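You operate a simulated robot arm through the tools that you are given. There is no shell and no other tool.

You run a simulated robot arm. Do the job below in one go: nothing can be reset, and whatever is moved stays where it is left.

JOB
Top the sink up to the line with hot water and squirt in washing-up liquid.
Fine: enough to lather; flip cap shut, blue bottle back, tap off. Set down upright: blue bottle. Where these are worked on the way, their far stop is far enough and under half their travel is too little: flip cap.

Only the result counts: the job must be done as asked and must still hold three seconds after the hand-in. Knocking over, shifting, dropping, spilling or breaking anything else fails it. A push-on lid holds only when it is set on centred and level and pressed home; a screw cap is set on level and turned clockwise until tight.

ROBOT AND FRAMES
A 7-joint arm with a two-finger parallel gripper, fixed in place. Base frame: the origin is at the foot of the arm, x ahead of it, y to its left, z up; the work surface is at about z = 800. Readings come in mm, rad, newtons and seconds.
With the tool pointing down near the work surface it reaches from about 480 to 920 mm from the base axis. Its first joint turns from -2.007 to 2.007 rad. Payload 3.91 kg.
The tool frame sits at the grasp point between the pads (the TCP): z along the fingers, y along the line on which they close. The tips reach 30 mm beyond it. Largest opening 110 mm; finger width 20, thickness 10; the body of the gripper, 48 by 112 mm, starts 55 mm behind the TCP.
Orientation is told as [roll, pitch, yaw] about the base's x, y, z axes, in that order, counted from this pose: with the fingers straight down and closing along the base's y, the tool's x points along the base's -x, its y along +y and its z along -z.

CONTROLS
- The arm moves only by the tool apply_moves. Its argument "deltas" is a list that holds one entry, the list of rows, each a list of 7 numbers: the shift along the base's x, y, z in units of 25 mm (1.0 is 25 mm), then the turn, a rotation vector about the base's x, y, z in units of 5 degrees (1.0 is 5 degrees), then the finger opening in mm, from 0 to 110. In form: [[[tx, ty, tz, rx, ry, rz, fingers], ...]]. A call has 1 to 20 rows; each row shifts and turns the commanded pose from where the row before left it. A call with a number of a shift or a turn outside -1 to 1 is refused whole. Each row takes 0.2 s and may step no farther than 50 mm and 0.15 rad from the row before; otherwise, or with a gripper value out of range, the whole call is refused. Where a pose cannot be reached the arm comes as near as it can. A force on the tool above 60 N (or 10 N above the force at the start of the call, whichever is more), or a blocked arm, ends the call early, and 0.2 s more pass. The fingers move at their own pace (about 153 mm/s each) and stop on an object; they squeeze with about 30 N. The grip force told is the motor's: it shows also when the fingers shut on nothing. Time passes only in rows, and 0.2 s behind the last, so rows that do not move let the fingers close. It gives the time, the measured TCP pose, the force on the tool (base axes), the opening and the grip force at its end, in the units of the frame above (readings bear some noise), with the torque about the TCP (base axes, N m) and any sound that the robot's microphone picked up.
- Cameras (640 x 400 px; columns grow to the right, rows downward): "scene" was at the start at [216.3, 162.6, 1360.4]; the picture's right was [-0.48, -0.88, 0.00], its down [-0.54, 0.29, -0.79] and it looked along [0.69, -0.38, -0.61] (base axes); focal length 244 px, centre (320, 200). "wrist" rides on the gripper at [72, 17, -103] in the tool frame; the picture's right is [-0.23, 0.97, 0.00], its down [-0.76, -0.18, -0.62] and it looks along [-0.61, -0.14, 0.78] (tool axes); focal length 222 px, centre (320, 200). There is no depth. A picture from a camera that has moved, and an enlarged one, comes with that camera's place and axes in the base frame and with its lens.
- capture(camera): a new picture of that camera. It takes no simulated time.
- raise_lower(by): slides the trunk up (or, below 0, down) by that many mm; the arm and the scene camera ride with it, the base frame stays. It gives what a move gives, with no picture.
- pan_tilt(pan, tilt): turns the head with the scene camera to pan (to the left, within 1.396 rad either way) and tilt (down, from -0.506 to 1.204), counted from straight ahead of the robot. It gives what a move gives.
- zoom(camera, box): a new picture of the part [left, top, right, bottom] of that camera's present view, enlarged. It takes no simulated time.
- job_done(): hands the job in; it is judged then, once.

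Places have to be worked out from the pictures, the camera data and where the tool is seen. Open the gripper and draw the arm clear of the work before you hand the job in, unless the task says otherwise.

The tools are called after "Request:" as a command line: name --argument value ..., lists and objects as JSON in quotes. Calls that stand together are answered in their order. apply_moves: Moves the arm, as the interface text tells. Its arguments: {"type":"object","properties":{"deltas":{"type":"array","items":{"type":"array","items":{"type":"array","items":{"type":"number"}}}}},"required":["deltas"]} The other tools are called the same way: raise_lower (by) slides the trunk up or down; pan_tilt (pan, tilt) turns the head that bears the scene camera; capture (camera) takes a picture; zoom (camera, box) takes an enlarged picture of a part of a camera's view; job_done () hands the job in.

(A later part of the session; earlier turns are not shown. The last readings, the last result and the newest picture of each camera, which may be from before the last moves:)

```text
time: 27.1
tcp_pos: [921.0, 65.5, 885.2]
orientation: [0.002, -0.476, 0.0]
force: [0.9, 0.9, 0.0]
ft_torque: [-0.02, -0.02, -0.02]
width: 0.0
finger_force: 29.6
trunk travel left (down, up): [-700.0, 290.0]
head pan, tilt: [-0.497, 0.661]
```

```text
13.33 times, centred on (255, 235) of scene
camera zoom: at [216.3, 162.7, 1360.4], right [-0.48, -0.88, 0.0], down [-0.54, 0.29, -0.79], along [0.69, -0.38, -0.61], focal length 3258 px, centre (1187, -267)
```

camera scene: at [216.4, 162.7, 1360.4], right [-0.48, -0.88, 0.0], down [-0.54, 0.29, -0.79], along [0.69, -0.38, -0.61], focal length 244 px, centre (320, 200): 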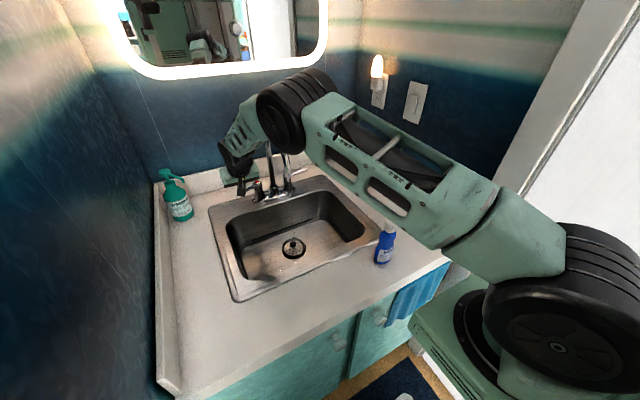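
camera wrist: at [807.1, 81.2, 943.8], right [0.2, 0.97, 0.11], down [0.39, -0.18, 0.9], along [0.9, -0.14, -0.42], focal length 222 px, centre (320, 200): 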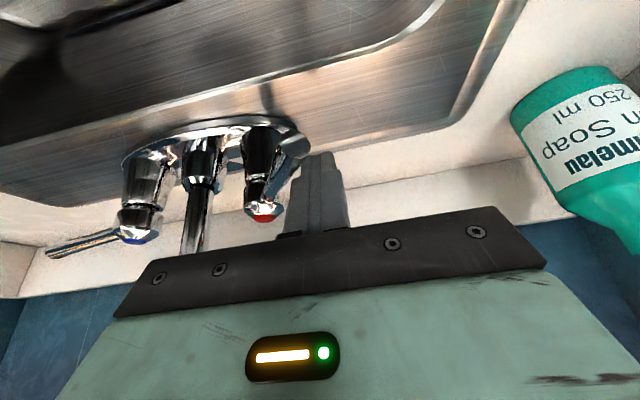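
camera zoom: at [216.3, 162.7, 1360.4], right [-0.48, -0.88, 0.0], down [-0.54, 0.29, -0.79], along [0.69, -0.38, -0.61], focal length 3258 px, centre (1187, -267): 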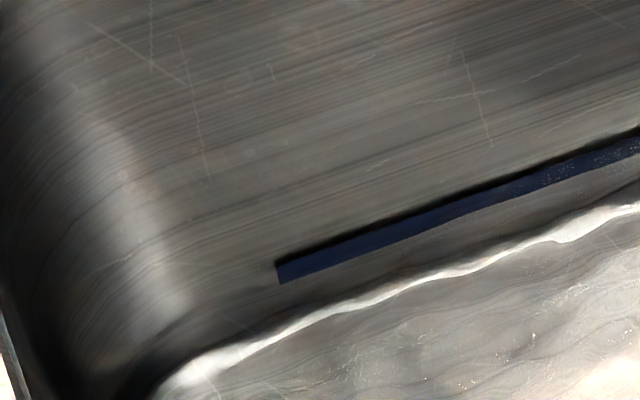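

Request:
zoom --camera "scene" --box '[255, 218, 285, 242]'

Request:
zoom --camera "scene" --box '[290, 212, 320, 236]'

Request:
zoom --camera "scene" --box '[330, 200, 380, 240]'

```text
16.00 times, centred on (270, 230) of scene
camera zoom: at [216.3, 162.7, 1360.4], right [-0.48, -0.88, 0.0], down [-0.54, 0.29, -0.79], along [0.69, -0.38, -0.61], focal length 3909 px, centre (1120, -280)
```

zoom: 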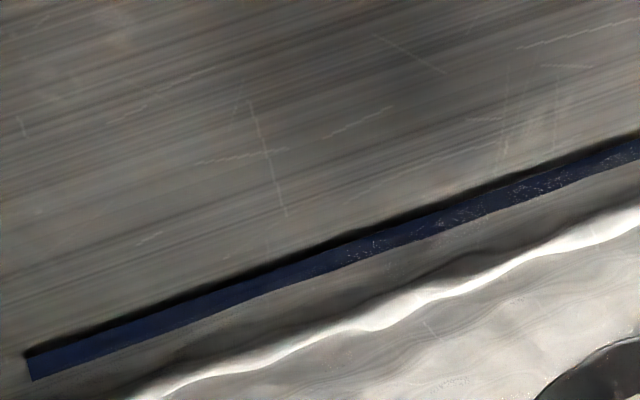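

```text
16.00 times, centred on (305, 224) of scene
camera zoom: at [216.3, 162.7, 1360.4], right [-0.48, -0.88, 0.0], down [-0.54, 0.29, -0.79], along [0.69, -0.38, -0.61], focal length 3909 px, centre (560, -184)
```

zoom: 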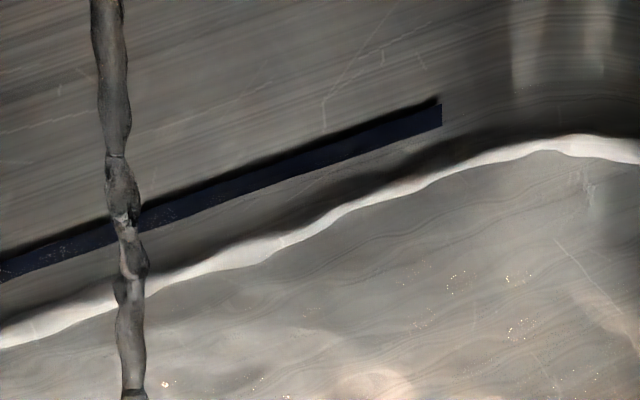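

```text
10.00 times, centred on (355, 220) of scene
camera zoom: at [216.3, 162.7, 1360.4], right [-0.48, -0.88, 0.0], down [-0.54, 0.29, -0.79], along [0.69, -0.38, -0.61], focal length 2443 px, centre (-30, 0)
```

zoom: 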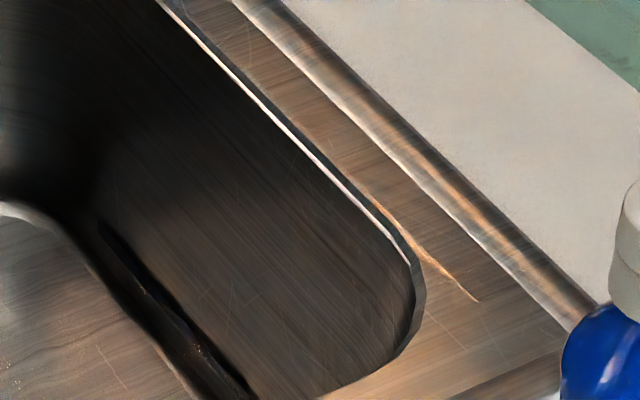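

The line itself is still dry and straight, with water below it. I'll move the fingers over to the front of the lever and push it partway back so the last bit fills slowly.

Request:
apply_moves --deltas '[[[0.1, 0, 0.9, 0, 0, 0, 0], [0, 0, 0.9, 0, 0, 0, 0], [-0.87, -0.42, 0, 0, 0, 0, 0], [-0.87, -0.42, 0, 0, 0, 0, 0], [0, 0, -0.9, 0, 0, 0, 0], [0, 0, -0.9, 0, 0, 0, 0], [0.35, 0.5, 0, 0, 0, 0, 0], [0.35, 0.4, 0, 0, 0, 0, 0]]]'

Request:
zoom --camera "scene" --box '[200, 110, 340, 270]'

Request:
capture --camera "wrist"

Request:
zoom --camera "scene" --box '[255, 218, 285, 242]'

```text
time: 28.5
tcp_pos: [886.1, 47.7, 898.0]
orientation: [0.013, -0.505, 0.0]
force: [0.0, 0.1, -0.4]
ft_torque: [0.03, -0.05, 0.05]
width: 0.0
finger_force: 29.9
trunk travel left (down, up): [-700.0, 290.0]
head pan, tilt: [-0.497, 0.661]
stopped in row 7: the force on the tool passed its limit at 70 N (the readings are from after the stop); the commanded pose is now the measured one
```

```text
2.50 times, centred on (270, 190) of scene
camera zoom: at [216.1, 162.6, 1360.1], right [-0.48, -0.88, 0.0], down [-0.54, 0.29, -0.79], along [0.69, -0.38, -0.61], focal length 611 px, centre (445, 225)
```

zoom: 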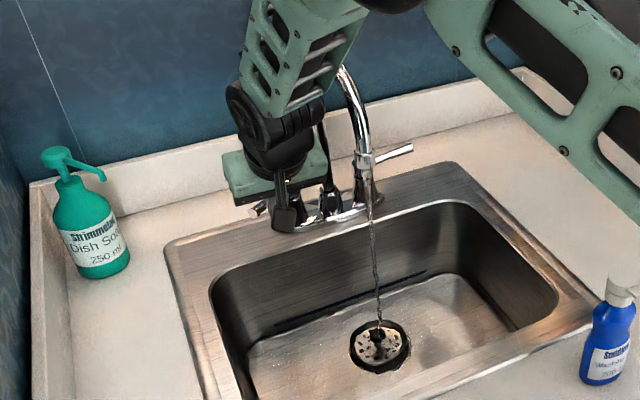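

```text
taken
camera wrist: at [772.4, 63.9, 954.8], right [0.19, 0.97, 0.12], down [0.37, -0.19, 0.91], along [0.91, -0.13, -0.39], focal length 222 px, centre (320, 200)
```

wrist: 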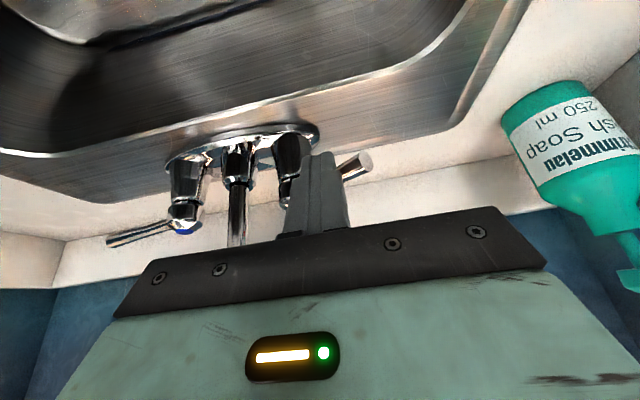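

```text
16.00 times, centred on (270, 230) of scene
camera zoom: at [216.1, 162.6, 1360.1], right [-0.48, -0.88, 0.0], down [-0.54, 0.29, -0.79], along [0.69, -0.38, -0.61], focal length 3909 px, centre (1120, -280)
```

zoom: 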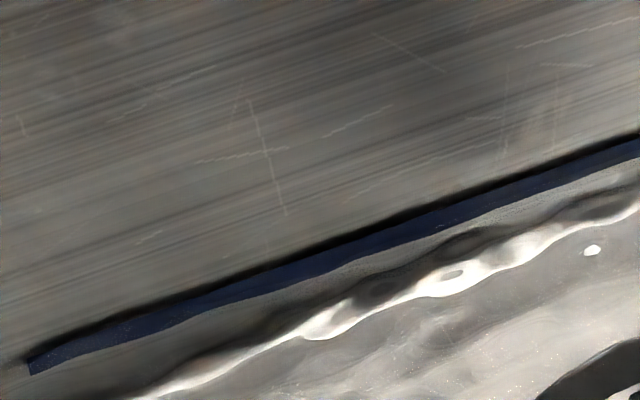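

Ripples now touch the line's lower edge, so the level is there and I must shut the tap at once. I'll ease off the lever, drop a little, and sweep it back to its closed stop.

Request:
apply_moves --deltas '[[[-0.2, -0.16, 0, 0, 0, 0, 0], [0, 0, -0.35, 0, 0, 0, 0], [0.4, 0.32, 0, 0, 0, 0, 0], [0.4, 0.32, 0, 0, 0, 0, 0], [0.36, 0.28, 0, 0, 0, 0, 0], [0.36, 0.24, 0, 0, 0, 0, 0], [0.36, 0.16, 0, 0, 0, 0, 0], [0.32, 0.1, 0, 0, 0, 0, 0], [0.2, 0, 0, 0, 0, 0, 0]]]'

Request:
zoom --camera "scene" --box '[200, 110, 340, 270]'

Request:
capture --camera "wrist"

Request:
zoom --camera "scene" --box '[255, 218, 285, 242]'

```text
time: 30.6
tcp_pos: [933.7, 83.5, 880.4]
orientation: [0.009, -0.475, 0.001]
force: [-6.5, 0.8, -6.0]
ft_torque: [0.02, 0.11, 0.03]
width: 0.0
finger_force: 29.3
trunk travel left (down, up): [-700.0, 290.0]
head pan, tilt: [-0.497, 0.661]
stopped in row 9: the force on the tool passed its limit at 160 N (the readings are from after the stop); the commanded pose is now the measured one
```

```text
2.50 times, centred on (270, 190) of scene
camera zoom: at [216.5, 162.9, 1360.3], right [-0.48, -0.88, 0.0], down [-0.54, 0.29, -0.79], along [0.69, -0.38, -0.61], focal length 611 px, centre (445, 225)
```

zoom: 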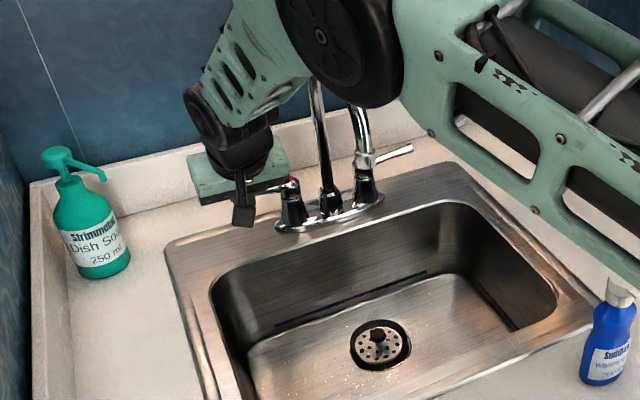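

```text
taken
camera wrist: at [821.1, 98.2, 938.7], right [0.2, 0.97, 0.11], down [0.39, -0.18, 0.9], along [0.9, -0.13, -0.42], focal length 222 px, centre (320, 200)
```

wrist: 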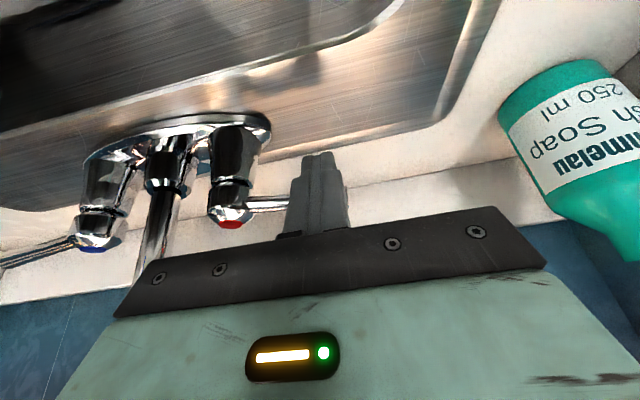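

```text
16.00 times, centred on (270, 230) of scene
camera zoom: at [216.5, 162.9, 1360.3], right [-0.48, -0.88, 0.0], down [-0.54, 0.29, -0.79], along [0.69, -0.38, -0.61], focal length 3909 px, centre (1120, -280)
```

zoom: 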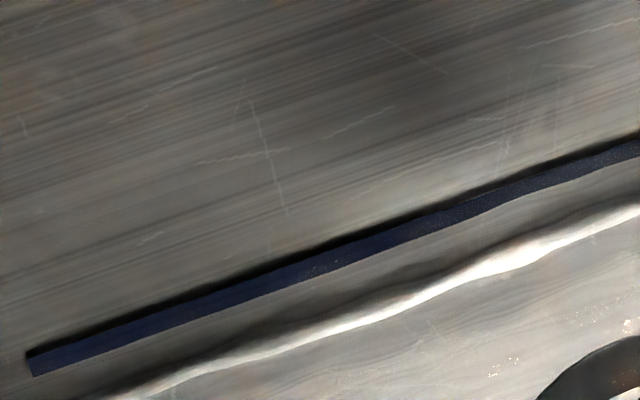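

The stream has stopped and the lever is back on its stop. I'll back off the lever slightly, let the ripples settle, and check the level and spout.

Request:
apply_moves --deltas '[[[-0.4, -0.1, 0, 0, 0, 0, 0], [-0.4, 0, 0, 0, 0, 0, 0], [0, 0, 0, 0, 0, 0, 0], [0, 0, 0, 0, 0, 0, 0], [0, 0, 0, 0, 0, 0, 0], [0, 0, 0, 0, 0, 0, 0], [0, 0, 0, 0, 0, 0, 0], [0, 0, 0, 0, 0, 0, 0], [0, 0, 0, 0, 0, 0, 0], [0, 0, 0, 0, 0, 0, 0]]]'

Request:
zoom --camera "scene" --box '[255, 218, 285, 242]'

Request:
zoom --camera "scene" --box '[290, 212, 320, 236]'

Request:
zoom --camera "scene" --box '[265, 160, 325, 270]'

Request:
zoom --camera "scene" --box '[230, 205, 330, 265]'

```text
time: 32.8
tcp_pos: [914.2, 79.1, 880.6]
orientation: [0.009, -0.48, 0.001]
force: [0.8, 0.0, 0.2]
ft_torque: [-0.02, 0.0, -0.04]
width: 0.0
finger_force: 29.7
trunk travel left (down, up): [-700.0, 290.0]
head pan, tilt: [-0.497, 0.661]
```

```text
16.00 times, centred on (270, 230) of scene
camera zoom: at [216.3, 162.7, 1360.4], right [-0.48, -0.88, 0.0], down [-0.54, 0.29, -0.79], along [0.69, -0.38, -0.61], focal length 3909 px, centre (1120, -280)
```

zoom: 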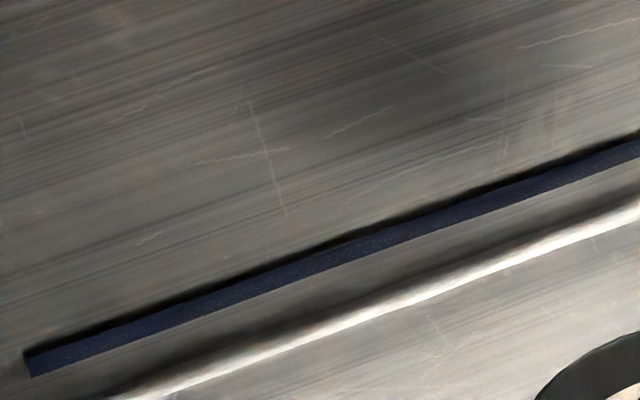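

```text
16.00 times, centred on (305, 224) of scene
camera zoom: at [216.3, 162.7, 1360.4], right [-0.48, -0.88, 0.0], down [-0.54, 0.29, -0.79], along [0.69, -0.38, -0.61], focal length 3909 px, centre (560, -184)
```

zoom: 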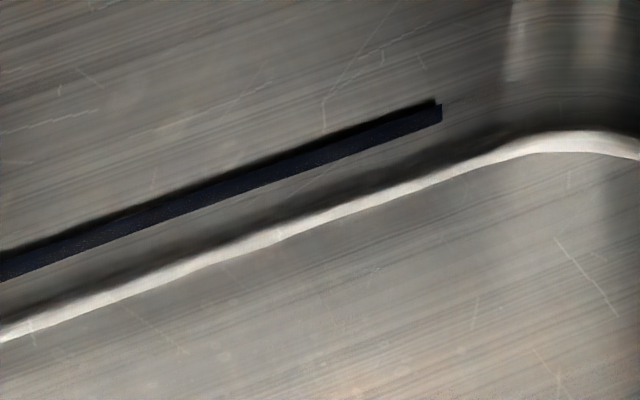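

```text
3.64 times, centred on (295, 215) of scene
camera zoom: at [216.3, 162.7, 1360.4], right [-0.48, -0.88, 0.0], down [-0.54, 0.29, -0.79], along [0.69, -0.38, -0.61], focal length 888 px, centre (411, 146)
```

zoom: 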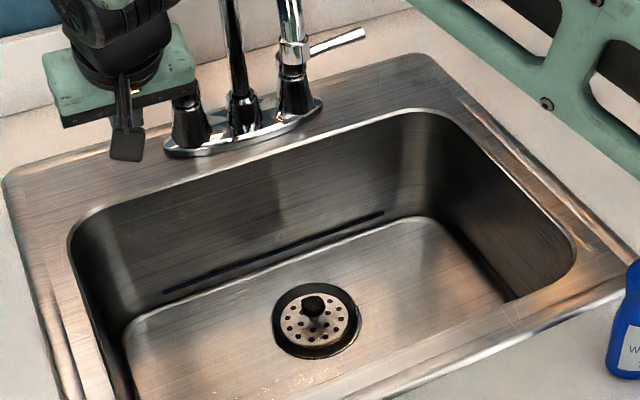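

```text
6.40 times, centred on (280, 235) of scene
camera zoom: at [216.3, 162.7, 1360.4], right [-0.48, -0.88, 0.0], down [-0.54, 0.29, -0.79], along [0.69, -0.38, -0.61], focal length 1564 px, centre (576, -24)
```

zoom: 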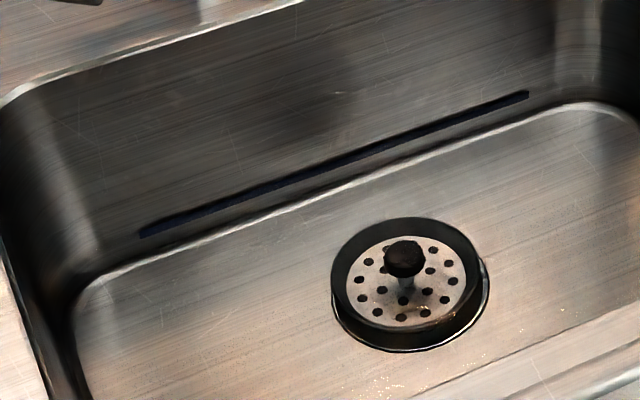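

The tap is off and the surface has calmed. I'll zoom hard on both ends of the line to see where the water cuts it.

Request:
zoom --camera "scene" --box '[250, 236, 260, 244]'

Request:
zoom --camera "scene" --box '[305, 215, 315, 223]'

Request:
zoom --camera "scene" --box '[355, 215, 385, 239]'

```text
16.00 times, centred on (255, 240) of scene
camera zoom: at [216.3, 162.7, 1360.4], right [-0.48, -0.88, 0.0], down [-0.54, 0.29, -0.79], along [0.69, -0.38, -0.61], focal length 3909 px, centre (1360, -440)
```

zoom: 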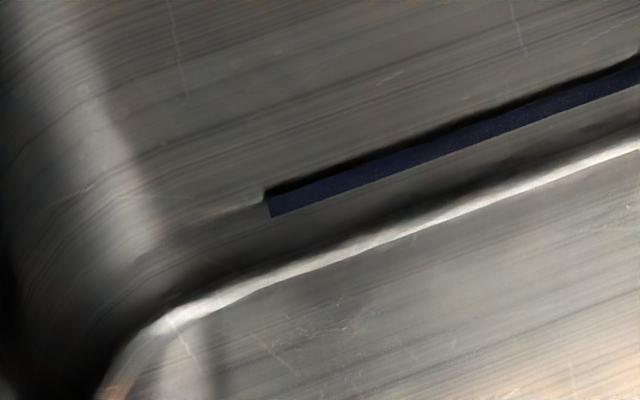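

```text
16.00 times, centred on (310, 219) of scene
camera zoom: at [216.3, 162.7, 1360.4], right [-0.48, -0.88, 0.0], down [-0.54, 0.29, -0.79], along [0.69, -0.38, -0.61], focal length 3909 px, centre (480, -104)
```

zoom: 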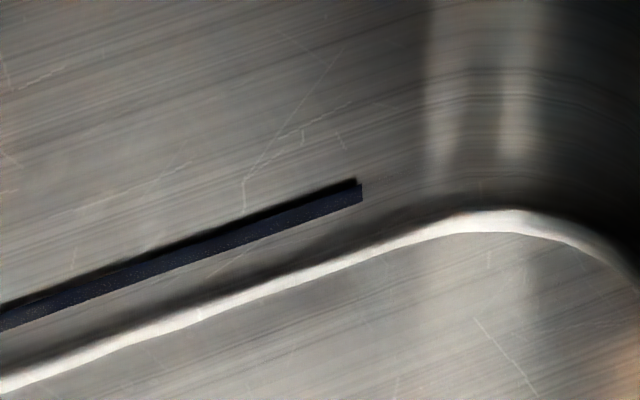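

```text
16.00 times, centred on (370, 227) of scene
camera zoom: at [216.3, 162.7, 1360.4], right [-0.48, -0.88, 0.0], down [-0.54, 0.29, -0.79], along [0.69, -0.38, -0.61], focal length 3909 px, centre (-480, -232)
```

zoom: 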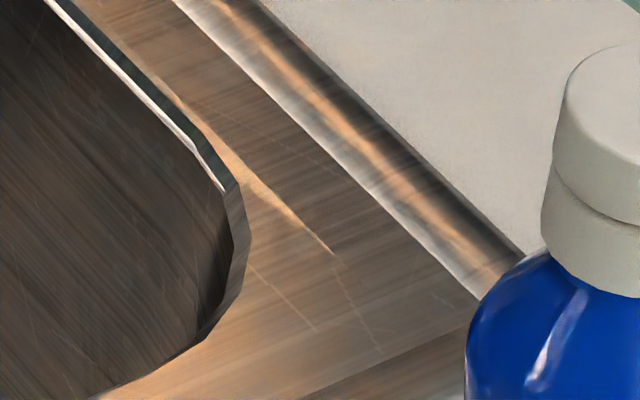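

The line's lower part looks refracted, but I can't place the water's edge well from here. I'll bring the wrist camera down inside the basin, clear of the spout, for a close look at the line.

Request:
apply_moves --deltas '[[[-0.3, 0, 0.9, 0, 0, 0, 0], [-0.9, -0.1, 0.4, 0, 0, 0, 0], [-0.9, -0.15, 0, 0, 0, 0, 0], [-0.9, -0.15, 0, 0, 0, 0, 0], [-0.9, -0.15, 0, 0, 0, 0, 0], [-0.4, -0.1, -0.7, 0, 0, 0, 0], [0, 0, -1, 0, 0, 0, 0], [0, 0, -1, 0, 0, 0, 0], [0, 0, -1, 0, 0, 0, 0], [0, 0, -1, 0, 0, 0, 0], [0, 0, -0.6, 0, 0, 0, 0], [0, 0, 0, 0, 0, 0, 0]]]'

Request:
capture --camera "wrist"

```text
time: 35.4
tcp_pos: [807.1, 64.4, 780.4]
orientation: [0.01, -0.48, 0.0]
force: [0.3, 0.4, 0.4]
ft_torque: [0.03, 0.0, -0.03]
width: 0.2
finger_force: 29.9
trunk travel left (down, up): [-700.0, 290.0]
head pan, tilt: [-0.497, 0.661]
```

```text
taken
camera wrist: at [694.5, 79.1, 840.0], right [0.2, 0.97, 0.11], down [0.39, -0.18, 0.9], along [0.9, -0.13, -0.42], focal length 222 px, centre (320, 200)
```

wrist: 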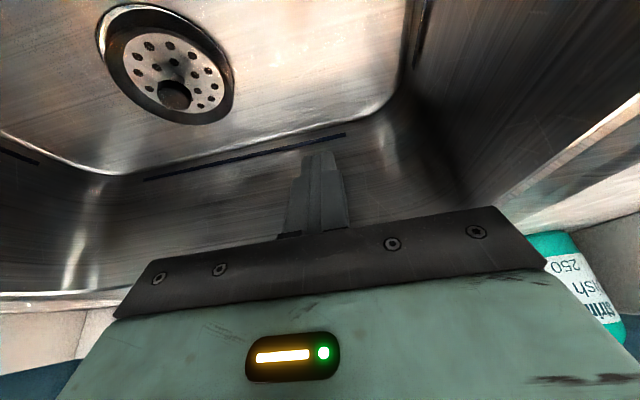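

Request:
zoom --camera "wrist" --box '[130, 130, 210, 190]'

Request:
zoom --camera "wrist" --box '[210, 120, 300, 180]'

Request:
zoom --camera "wrist" --box '[80, 0, 240, 130]'

```text
6.67 times, centred on (170, 160) of wrist
camera zoom: at [694.5, 79.1, 840.0], right [0.2, 0.97, 0.11], down [0.39, -0.18, 0.9], along [0.9, -0.13, -0.42], focal length 1481 px, centre (1320, 467)
```

zoom: 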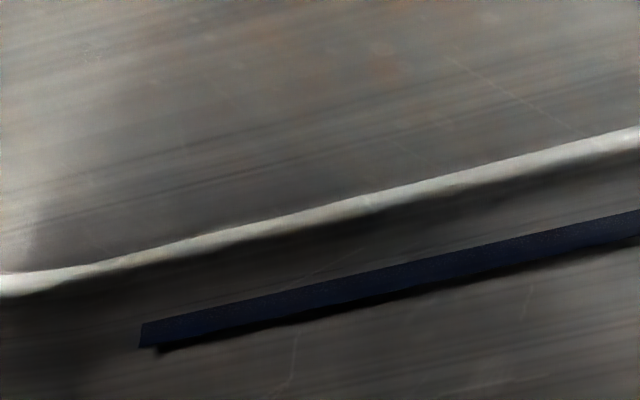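

```text
6.67 times, centred on (255, 150) of wrist
camera zoom: at [694.5, 79.1, 840.0], right [0.2, 0.97, 0.11], down [0.39, -0.18, 0.9], along [0.9, -0.13, -0.42], focal length 1481 px, centre (753, 533)
```

zoom: 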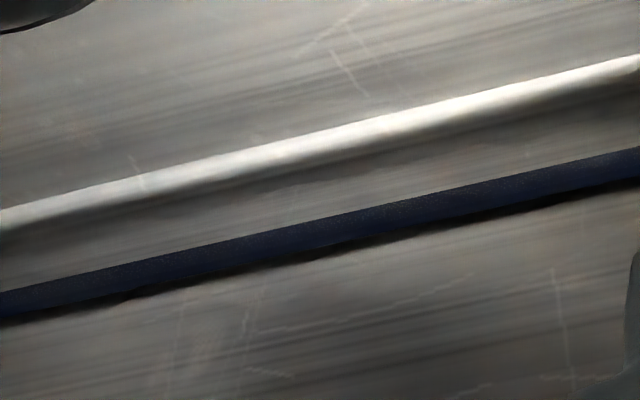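

```text
3.08 times, centred on (160, 65) of wrist
camera zoom: at [694.5, 79.1, 840.0], right [0.2, 0.97, 0.11], down [0.39, -0.18, 0.9], along [0.9, -0.13, -0.42], focal length 684 px, centre (812, 615)
```

zoom: 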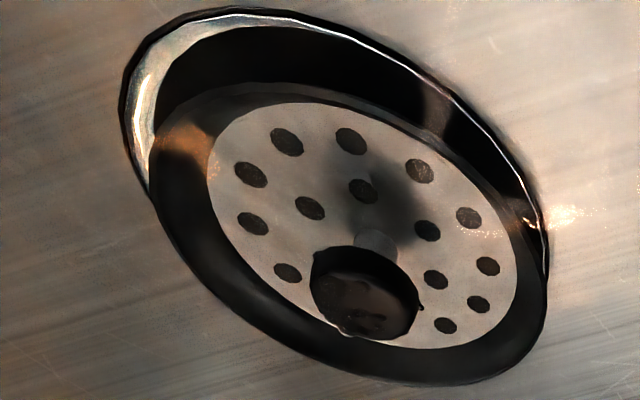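

The knob's rim and the bar's face look wet, so the surface is close to the bar. I'll zoom further at three spots along it to measure how much of the bar is under water.

Request:
zoom --camera "wrist" --box '[135, 163, 165, 191]'

Request:
zoom --camera "wrist" --box '[325, 120, 365, 145]'

Request:
zoom --camera "wrist" --box '[150, 75, 200, 115]'

Request:
zoom --camera "wrist" --box '[400, 0, 440, 80]'

```text
14.29 times, centred on (150, 177) of wrist
camera zoom: at [694.5, 79.1, 840.0], right [0.2, 0.97, 0.11], down [0.39, -0.18, 0.9], along [0.9, -0.13, -0.42], focal length 3173 px, centre (2749, 529)
```

zoom: 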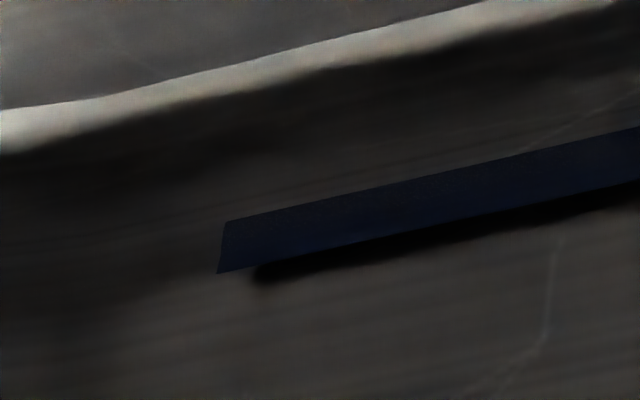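

```text
16.00 times, centred on (345, 132) of wrist
camera zoom: at [694.5, 79.1, 840.0], right [0.2, 0.97, 0.11], down [0.39, -0.18, 0.9], along [0.9, -0.13, -0.42], focal length 3554 px, centre (-80, 1280)
```

zoom: 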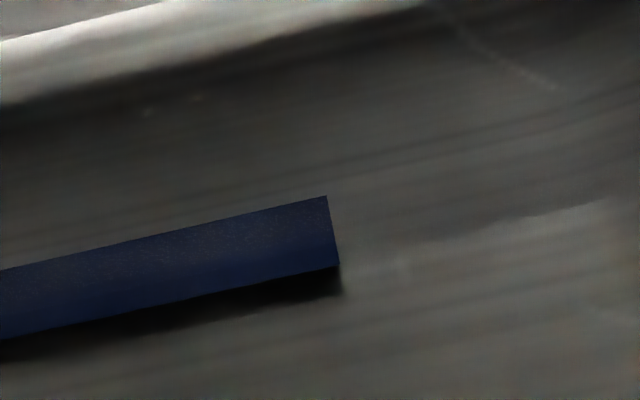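

```text
10.00 times, centred on (175, 95) of wrist
camera zoom: at [694.5, 79.1, 840.0], right [0.2, 0.97, 0.11], down [0.39, -0.18, 0.9], along [0.9, -0.13, -0.42], focal length 2221 px, centre (1770, 1250)
```

zoom: 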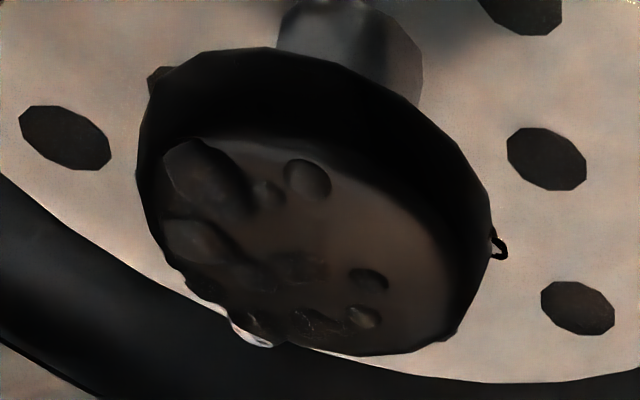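

```text
5.00 times, centred on (420, 40) of wrist
camera zoom: at [694.5, 79.1, 840.0], right [0.2, 0.97, 0.11], down [0.39, -0.18, 0.9], along [0.9, -0.13, -0.42], focal length 1111 px, centre (-180, 1000)
```

zoom: 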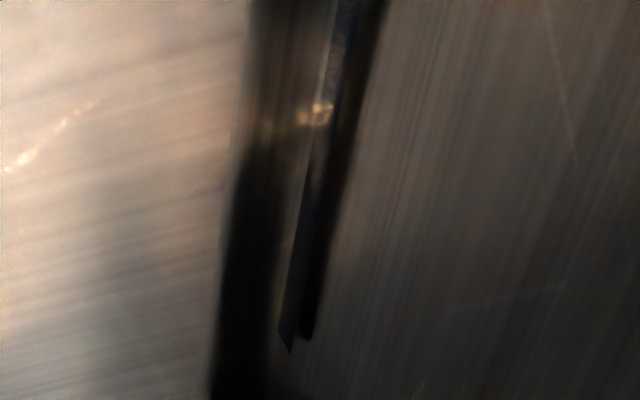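

By parallax and the wet band on the bar's face, the surface now lies within the bar's height, so the level is at the line and the tap stays shut. Next I'll leave the basin, straighten the tool and go look at the blue bottle's cap.

Request:
apply_moves --deltas '[[[-0.6, 0, 1, 0, 0, 0, 0], [-0.6, 0, 1, 0, 0, 0, 0], [-0.6, 0, 1, 0, 0, 0, 0], [-0.6, 0, 1, 0, 0, 0, 0], [-0.98, -0.9, 0.55, 0, 0.45, 0, 0], [-0.98, -0.9, 0.55, 0, 0.45, 0, 0], [-0.98, -0.9, 0.55, 0, 0.45, 0, 0], [-0.98, -0.9, 0.55, 0, 0.45, 0, 0], [-0.98, -0.9, 0.55, 0, 0.45, 0, 0], [-0.98, -0.9, 0.55, 0, 0.45, 0, 0], [-0.98, -0.9, 0.55, 0, 0.45, 0, 0], [-0.98, -0.9, 0.55, 0, 0.45, 0, 0], [-0.98, -0.9, 0.55, 0, 0.45, 0, 0], [-0.98, -0.9, 0.55, 0, 0.45, 0, 0], [-0.98, -0.9, 0.55, 0, 0.45, 0, 0], [-0.98, -0.9, 0.55, 0, 0.45, 0, 0]]]'

Request:
capture --camera "wrist"

Request:
capture --camera "scene"

```text
time: 38.8
tcp_pos: [457.2, -208.3, 1047.4]
orientation: [0.01, -0.006, 0.0]
force: [0.3, 0.0, 0.4]
ft_torque: [-0.03, 0.01, 0.03]
width: 0.0
finger_force: 29.7
trunk travel left (down, up): [-700.0, 290.0]
head pan, tilt: [-0.497, 0.661]
```

```text
taken
camera wrist: at [382.6, -192.2, 1151.3], right [0.23, 0.97, 0.01], down [0.76, -0.18, 0.63], along [0.61, -0.13, -0.78], focal length 222 px, centre (320, 200)
```

wrist: 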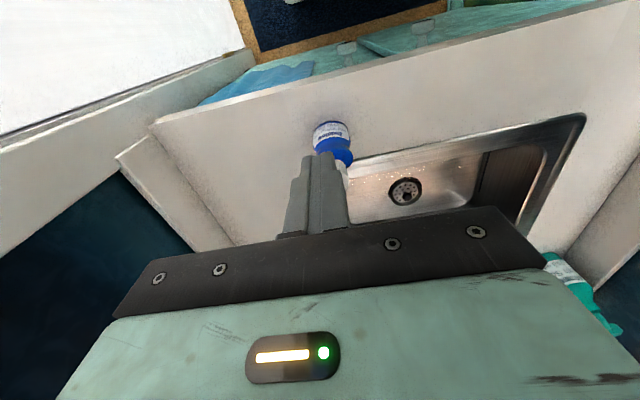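

```text
taken
camera scene: at [216.6, 162.8, 1360.3], right [-0.48, -0.88, 0.0], down [-0.54, 0.29, -0.79], along [0.69, -0.38, -0.61], focal length 244 px, centre (320, 200)
```

scene: 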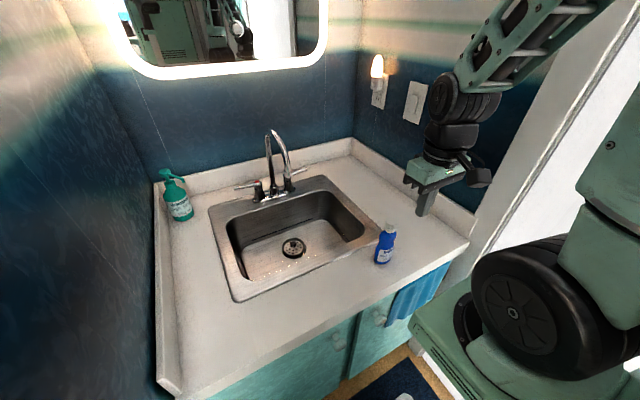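

Request:
zoom --camera "scene" --box '[355, 210, 415, 270]'

Request:
zoom --camera "scene" --box '[220, 120, 340, 220]'

Request:
zoom --camera "scene" --box '[250, 228, 280, 252]'

```text
6.67 times, centred on (385, 240) of scene
camera zoom: at [216.6, 162.8, 1360.3], right [-0.48, -0.88, 0.0], down [-0.54, 0.29, -0.79], along [0.69, -0.38, -0.61], focal length 1629 px, centre (-113, -67)
```

zoom: 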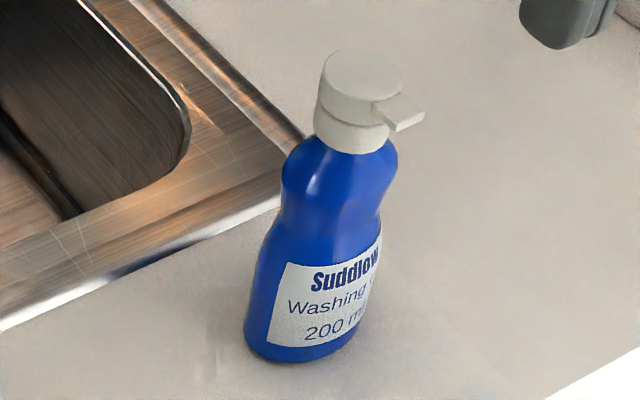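

```text
4.00 times, centred on (280, 170) of scene
camera zoom: at [216.6, 162.8, 1360.3], right [-0.48, -0.88, 0.0], down [-0.54, 0.29, -0.79], along [0.69, -0.38, -0.61], focal length 977 px, centre (480, 320)
```

zoom: 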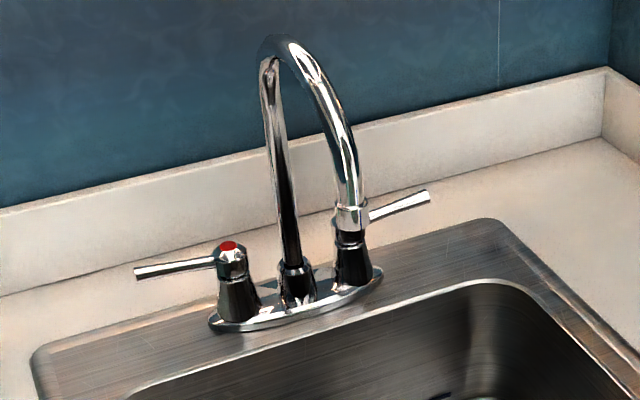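

```text
16.00 times, centred on (265, 240) of scene
camera zoom: at [216.6, 162.8, 1360.3], right [-0.48, -0.88, 0.0], down [-0.54, 0.29, -0.79], along [0.69, -0.38, -0.61], focal length 3909 px, centre (1200, -440)
```

zoom: 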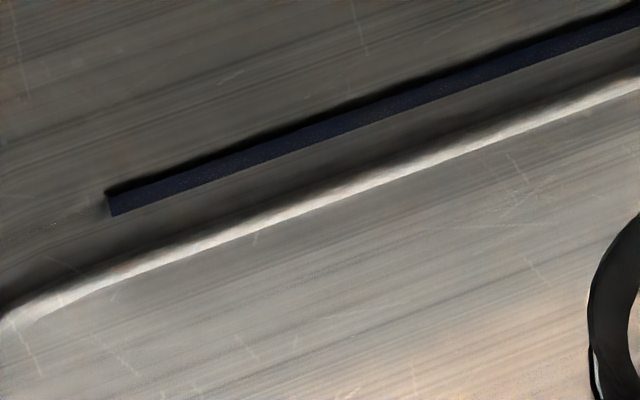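

The hot lever is back exactly where it began. The bottle axis is near (521, -201) with the lid top at z≈950 and the tab pointing roughly toward the robot. I'll shift right to get a clear wrist view of the cap.

Request:
apply_moves --deltas '[[[0, -0.8, 0, 0, 0, 0, 0], [0, -0.8, 0, 0, 0, 0, 0], [0, -0.8, 0, 0, 0, 0, 0], [0, -0.8, 0, 0, 0, 0, 0]]]'

Request:
capture --camera "wrist"

```text
time: 39.8
tcp_pos: [451.8, -287.6, 1045.6]
orientation: [0.01, -0.011, 0.0]
force: [-0.6, 1.2, -0.2]
ft_torque: [-0.04, 0.02, -0.01]
width: 0.0
finger_force: 30.3
trunk travel left (down, up): [-700.0, 290.0]
head pan, tilt: [-0.497, 0.661]
```

```text
taken
camera wrist: at [377.9, -272.1, 1149.0], right [0.23, 0.97, 0.01], down [0.76, -0.18, 0.63], along [0.61, -0.13, -0.78], focal length 222 px, centre (320, 200)
```

wrist: 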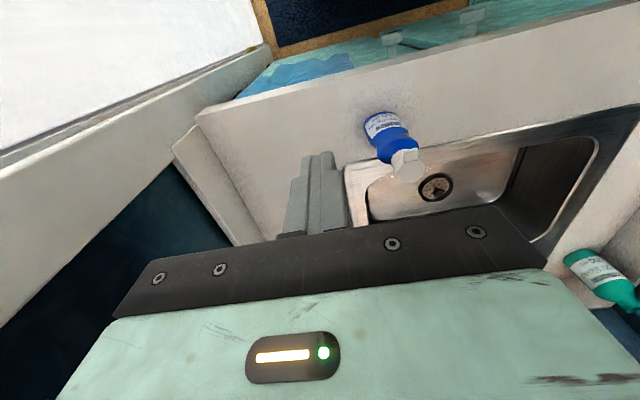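

Request:
zoom --camera "wrist" --box '[350, 100, 450, 190]'

Request:
zoom --camera "wrist" --box '[385, 135, 435, 185]'

Request:
zoom --camera "scene" --box '[375, 210, 410, 238]'

```text
4.44 times, centred on (400, 145) of wrist
camera zoom: at [377.9, -272.1, 1149.0], right [0.23, 0.97, 0.01], down [0.76, -0.18, 0.63], along [0.61, -0.13, -0.78], focal length 987 px, centre (-36, 444)
```

zoom: 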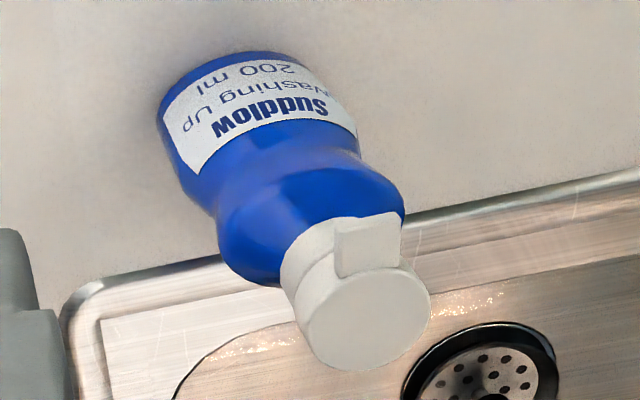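

```text
8.00 times, centred on (410, 160) of wrist
camera zoom: at [377.9, -272.1, 1149.0], right [0.23, 0.97, 0.01], down [0.76, -0.18, 0.63], along [0.61, -0.13, -0.78], focal length 1777 px, centre (-400, 520)
```

zoom: 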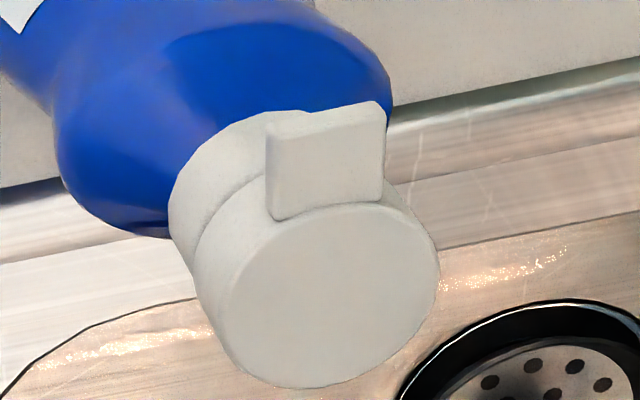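

```text
14.29 times, centred on (392, 224) of scene
camera zoom: at [216.2, 162.8, 1360.4], right [-0.48, -0.88, 0.0], down [-0.54, 0.29, -0.79], along [0.69, -0.38, -0.61], focal length 3490 px, centre (-716, -143)
```

zoom: 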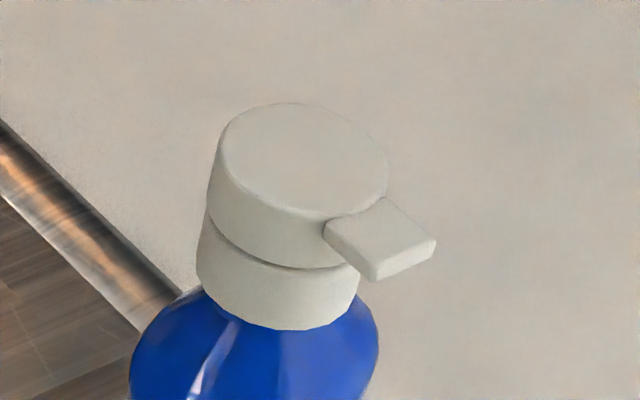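

The cap is clear now: lid centre (522, -204, 948), radius 15, with the tab pointing straight at the robot out to x≈497 and its underside near z=940. I'll move to open space and turn the tool to point level toward -y (camera on top), which suits both the tab and a side grip on the bottle.

Request:
apply_moves --deltas '[[[0.4, 0.95, 0.3, 0, 0, 0, 0], [0.4, 0.95, 0.3, 0, 0, 0, 0], [0.4, 0.95, 0.3, 0, 0, 0, 0], [0.4, 0.95, 0.3, 0, 0, 0, 0], [0.4, 0.95, 0.3, 0, 0, 0, 0], [0.4, 0.95, 0.3, 0, 0, 0, 0], [0.4, 0.95, 0.3, 0, 0, 0, 0], [0.4, 0.95, 0.3, 0, 0, 0, 0], [0.4, 0.95, 0.3, 0, 0, 0, 0], [0.4, 0.95, 0.3, 0, 0, 0, 0], [0.4, 0.95, 0.3, 0, 0, 0, 0]]]'

Request:
apply_moves --deltas '[[[0, 0, 0, -0.866, 0.866, 0.866, 0], [0, 0, 0, -0.866, 0.866, 0.866, 0], [0, 0, 0, -0.866, 0.866, 0.866, 0], [0, 0, 0, -0.866, 0.866, 0.866, 0], [0, 0, 0, -0.866, 0.866, 0.866, 0], [0, 0, 0, -0.866, 0.866, 0.866, 0], [0, 0, 0, -0.866, 0.866, 0.866, 0], [0, 0, 0, -0.866, 0.866, 0.866, 0]]]'

```text
time: 42.1
tcp_pos: [560.8, -24.1, 1132.2]
orientation: [0.01, -0.007, 0.0]
force: [0.7, 0.1, -0.2]
ft_torque: [0.0, -0.04, -0.01]
width: 0.0
finger_force: 29.9
trunk travel left (down, up): [-700.0, 290.0]
head pan, tilt: [-0.497, 0.661]
```

```text
time: 44.0
tcp_pos: [563.5, -26.0, 1130.7]
orientation: [-0.45, 0.722, 0.469]
force: [0.1, 0.1, 0.2]
ft_torque: [0.02, -0.03, -0.01]
width: 0.4
finger_force: 29.8
trunk travel left (down, up): [-700.0, 290.0]
head pan, tilt: [-0.497, 0.661]
```

Half the turn went smoothly; I'll finish it.

Request:
apply_moves --deltas '[[[0, 0, 0, -0.866, 0.866, 0.866, 0], [0, 0, 0, -0.866, 0.866, 0.866, 0], [0, 0, 0, -0.866, 0.866, 0.866, 0], [0, 0, 0, -0.866, 0.866, 0.866, 0], [0, 0, 0, -0.866, 0.866, 0.866, 0], [0, 0, 0, -0.866, 0.866, 0.866, 0], [0, 0, 0, -0.866, 0.866, 0.866, 0], [0, 0, 0, -0.866, 0.866, 0.866, 0]]]'

Request:
capture --camera "scene"

Request:
capture --camera "wrist"

```text
time: 45.8
tcp_pos: [561.7, -25.3, 1130.1]
orientation: [0.225, 1.562, 1.785]
force: [-0.7, 0.7, 0.4]
ft_torque: [0.01, 0.0, -0.02]
width: 0.1
finger_force: 29.8
trunk travel left (down, up): [-700.0, 290.0]
head pan, tilt: [-0.497, 0.661]
```

```text
taken
camera scene: at [216.3, 162.6, 1360.4], right [-0.48, -0.88, 0.0], down [-0.54, 0.29, -0.79], along [0.69, -0.38, -0.61], focal length 244 px, centre (320, 200)
```

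scene: 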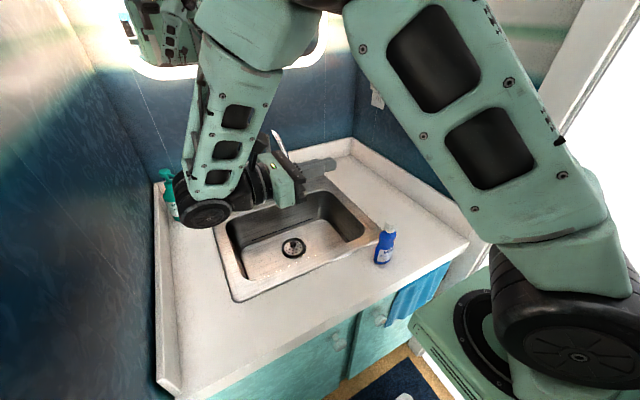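

```text
taken
camera wrist: at [546.6, 77.0, 1204.0], right [-0.97, 0.01, -0.23], down [0.18, 0.63, -0.76], along [0.13, -0.78, -0.61], focal length 222 px, centre (320, 200)
```

wrist: 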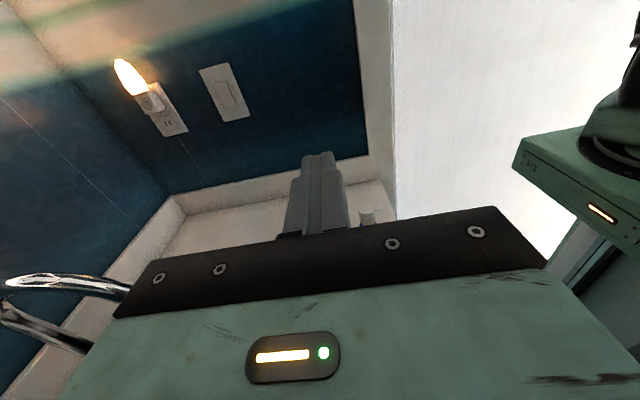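

The tool now points level toward -y with the camera on top, as planned. I'll come down toward the bottle, stopping short of it, and look.

Request:
apply_moves --deltas '[[[-0.39, -0.45, -0.97, 0, 0, 0, 0], [-0.39, -0.45, -0.97, 0, 0, 0, 0], [-0.39, -0.45, -0.97, 0, 0, 0, 0], [-0.39, -0.45, -0.97, 0, 0, 0, 0], [-0.39, -0.45, -0.97, 0, 0, 0, 0], [-0.39, -0.45, -0.97, 0, 0, 0, 0], [-0.39, -0.45, -0.97, 0, 0, 0, 0]]]'

Request:
capture --camera "wrist"

Request:
capture --camera "scene"

```text
time: 47.4
tcp_pos: [494.4, -104.6, 960.0]
orientation: [0.029, 1.561, 1.591]
force: [-0.4, 0.0, -0.6]
ft_torque: [0.0, -0.01, 0.02]
width: 0.1
finger_force: 30.1
trunk travel left (down, up): [-700.0, 290.0]
head pan, tilt: [-0.497, 0.661]
```

```text
taken
camera wrist: at [477.8, -1.5, 1033.5], right [-0.97, 0.01, -0.23], down [0.18, 0.63, -0.76], along [0.13, -0.78, -0.61], focal length 222 px, centre (320, 200)
```

wrist: 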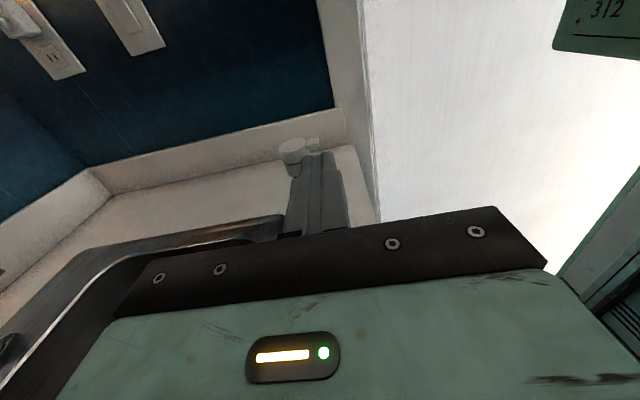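

```text
taken
camera scene: at [216.1, 162.6, 1360.5], right [-0.48, -0.88, 0.0], down [-0.54, 0.29, -0.79], along [0.69, -0.38, -0.61], focal length 244 px, centre (320, 200)
```

scene: 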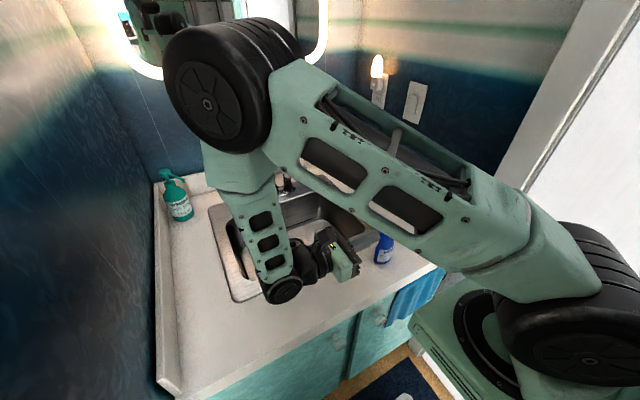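

The cap sits where I computed it in this view. I'll lower the closed fingers to z=930 and slide them forward under the tab, just in front of the collar.

Request:
apply_moves --deltas '[[[0, 0, -0.6, 0, 0, 0, 0], [0, 0, -0.6, 0, 0, 0, 0], [0, -0.8, 0, 0, 0, 0, 0], [0, -0.8, 0, 0, 0, 0, 0], [0, -0.7, 0, 0, 0, 0, 0], [0, -0.5, 0, 0, 0, 0, 0], [0, -0.3, 0, 0, 0, 0, 0]]]'

Request:
capture --camera "wrist"

Request:
zoom --camera "scene" --box '[350, 205, 420, 270]'

```text
time: 49.0
tcp_pos: [493.9, -180.5, 930.6]
orientation: [0.046, 1.562, 1.608]
force: [0.5, -0.3, 0.4]
ft_torque: [0.0, -0.02, -0.01]
width: 0.0
finger_force: 30.5
trunk travel left (down, up): [-700.0, 290.0]
head pan, tilt: [-0.497, 0.661]
```

```text
taken
camera wrist: at [478.0, -78.1, 1004.2], right [-0.97, 0.01, -0.23], down [0.18, 0.63, -0.76], along [0.13, -0.78, -0.61], focal length 222 px, centre (320, 200)
```

wrist: 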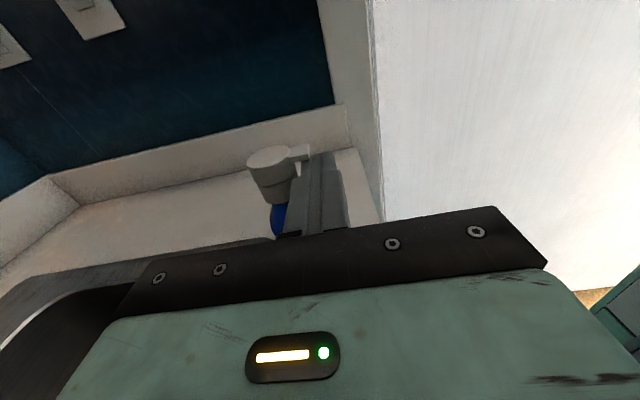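

```text
6.15 times, centred on (385, 238) of scene
camera zoom: at [216.2, 162.8, 1360.4], right [-0.48, -0.88, 0.0], down [-0.54, 0.29, -0.79], along [0.69, -0.38, -0.61], focal length 1504 px, centre (-80, -31)
```

zoom: 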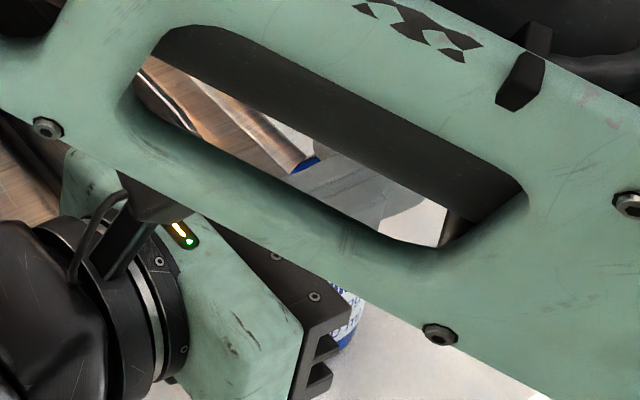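

Request:
zoom --camera "wrist" --box '[235, 130, 355, 240]'

```text
3.64 times, centred on (295, 185) of wrist
camera zoom: at [478.0, -78.1, 1004.2], right [-0.97, 0.01, -0.23], down [0.18, 0.63, -0.76], along [0.13, -0.78, -0.61], focal length 808 px, centre (411, 254)
```

zoom: 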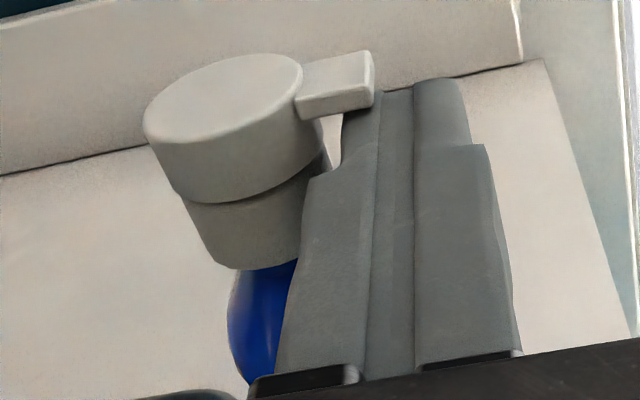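

The left finger's narrow tip sits directly under the tab. I'll raise it a few millimetres and watch whether the lid hinges or the bottle tips.

Request:
apply_moves --deltas '[[[0.06, 0, 0, 0, 0, 0, 0], [0, 0, 0.06, 0, 0, 0, 0], [0, 0, 0.06, 0, 0, 0, 0], [0, 0, 0.06, 0, 0, 0, 0], [0, 0, 0.06, 0, 0, 0, 0]]]'

Request:
zoom --camera "wrist" --box '[235, 130, 355, 240]'

```text
time: 50.1
tcp_pos: [494.9, -181.0, 936.7]
orientation: [0.098, 1.561, 1.66]
force: [0.4, 0.4, 0.1]
ft_torque: [0.0, 0.01, -0.01]
width: 0.0
finger_force: 29.6
trunk travel left (down, up): [-700.0, 290.0]
head pan, tilt: [-0.497, 0.661]
```

```text
3.64 times, centred on (295, 185) of wrist
camera zoom: at [479.2, -78.7, 1010.5], right [-0.97, 0.01, -0.23], down [0.18, 0.63, -0.76], along [0.13, -0.78, -0.61], focal length 808 px, centre (411, 254)
```

zoom: 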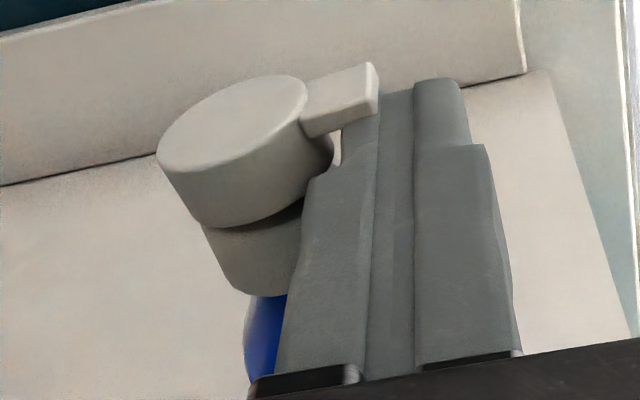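

The lid is hinging open and the bottle stays put. I'll follow the lid's arc up and forward to roughly 40° and look again.

Request:
apply_moves --deltas '[[[0.06, 0, 0.13, 0, 0, 0, 0], [0.06, 0, 0.13, 0, 0, 0, 0], [0.105, 0, 0.123, 0, 0, 0, 0], [0.105, 0, 0.123, 0, 0, 0, 0], [0.105, 0, 0.123, 0, 0, 0, 0]]]'

Request:
zoom --camera "wrist" --box '[235, 130, 355, 240]'

```text
time: 51.4
tcp_pos: [507.5, -180.6, 952.7]
orientation: [0.077, 1.562, 1.64]
force: [-0.4, 0.0, 0.4]
ft_torque: [0.02, -0.02, 0.02]
width: 0.2
finger_force: 30.2
trunk travel left (down, up): [-700.0, 290.0]
head pan, tilt: [-0.497, 0.661]
```

```text
3.64 times, centred on (295, 185) of wrist
camera zoom: at [490.7, -78.4, 1026.1], right [-0.97, 0.01, -0.23], down [0.18, 0.63, -0.76], along [0.13, -0.78, -0.61], focal length 808 px, centre (411, 254)
```

zoom: 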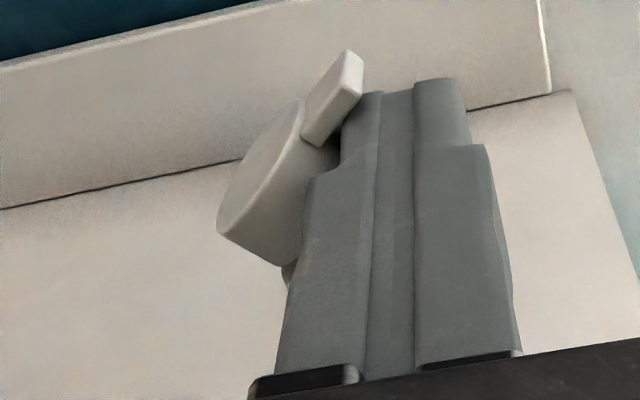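

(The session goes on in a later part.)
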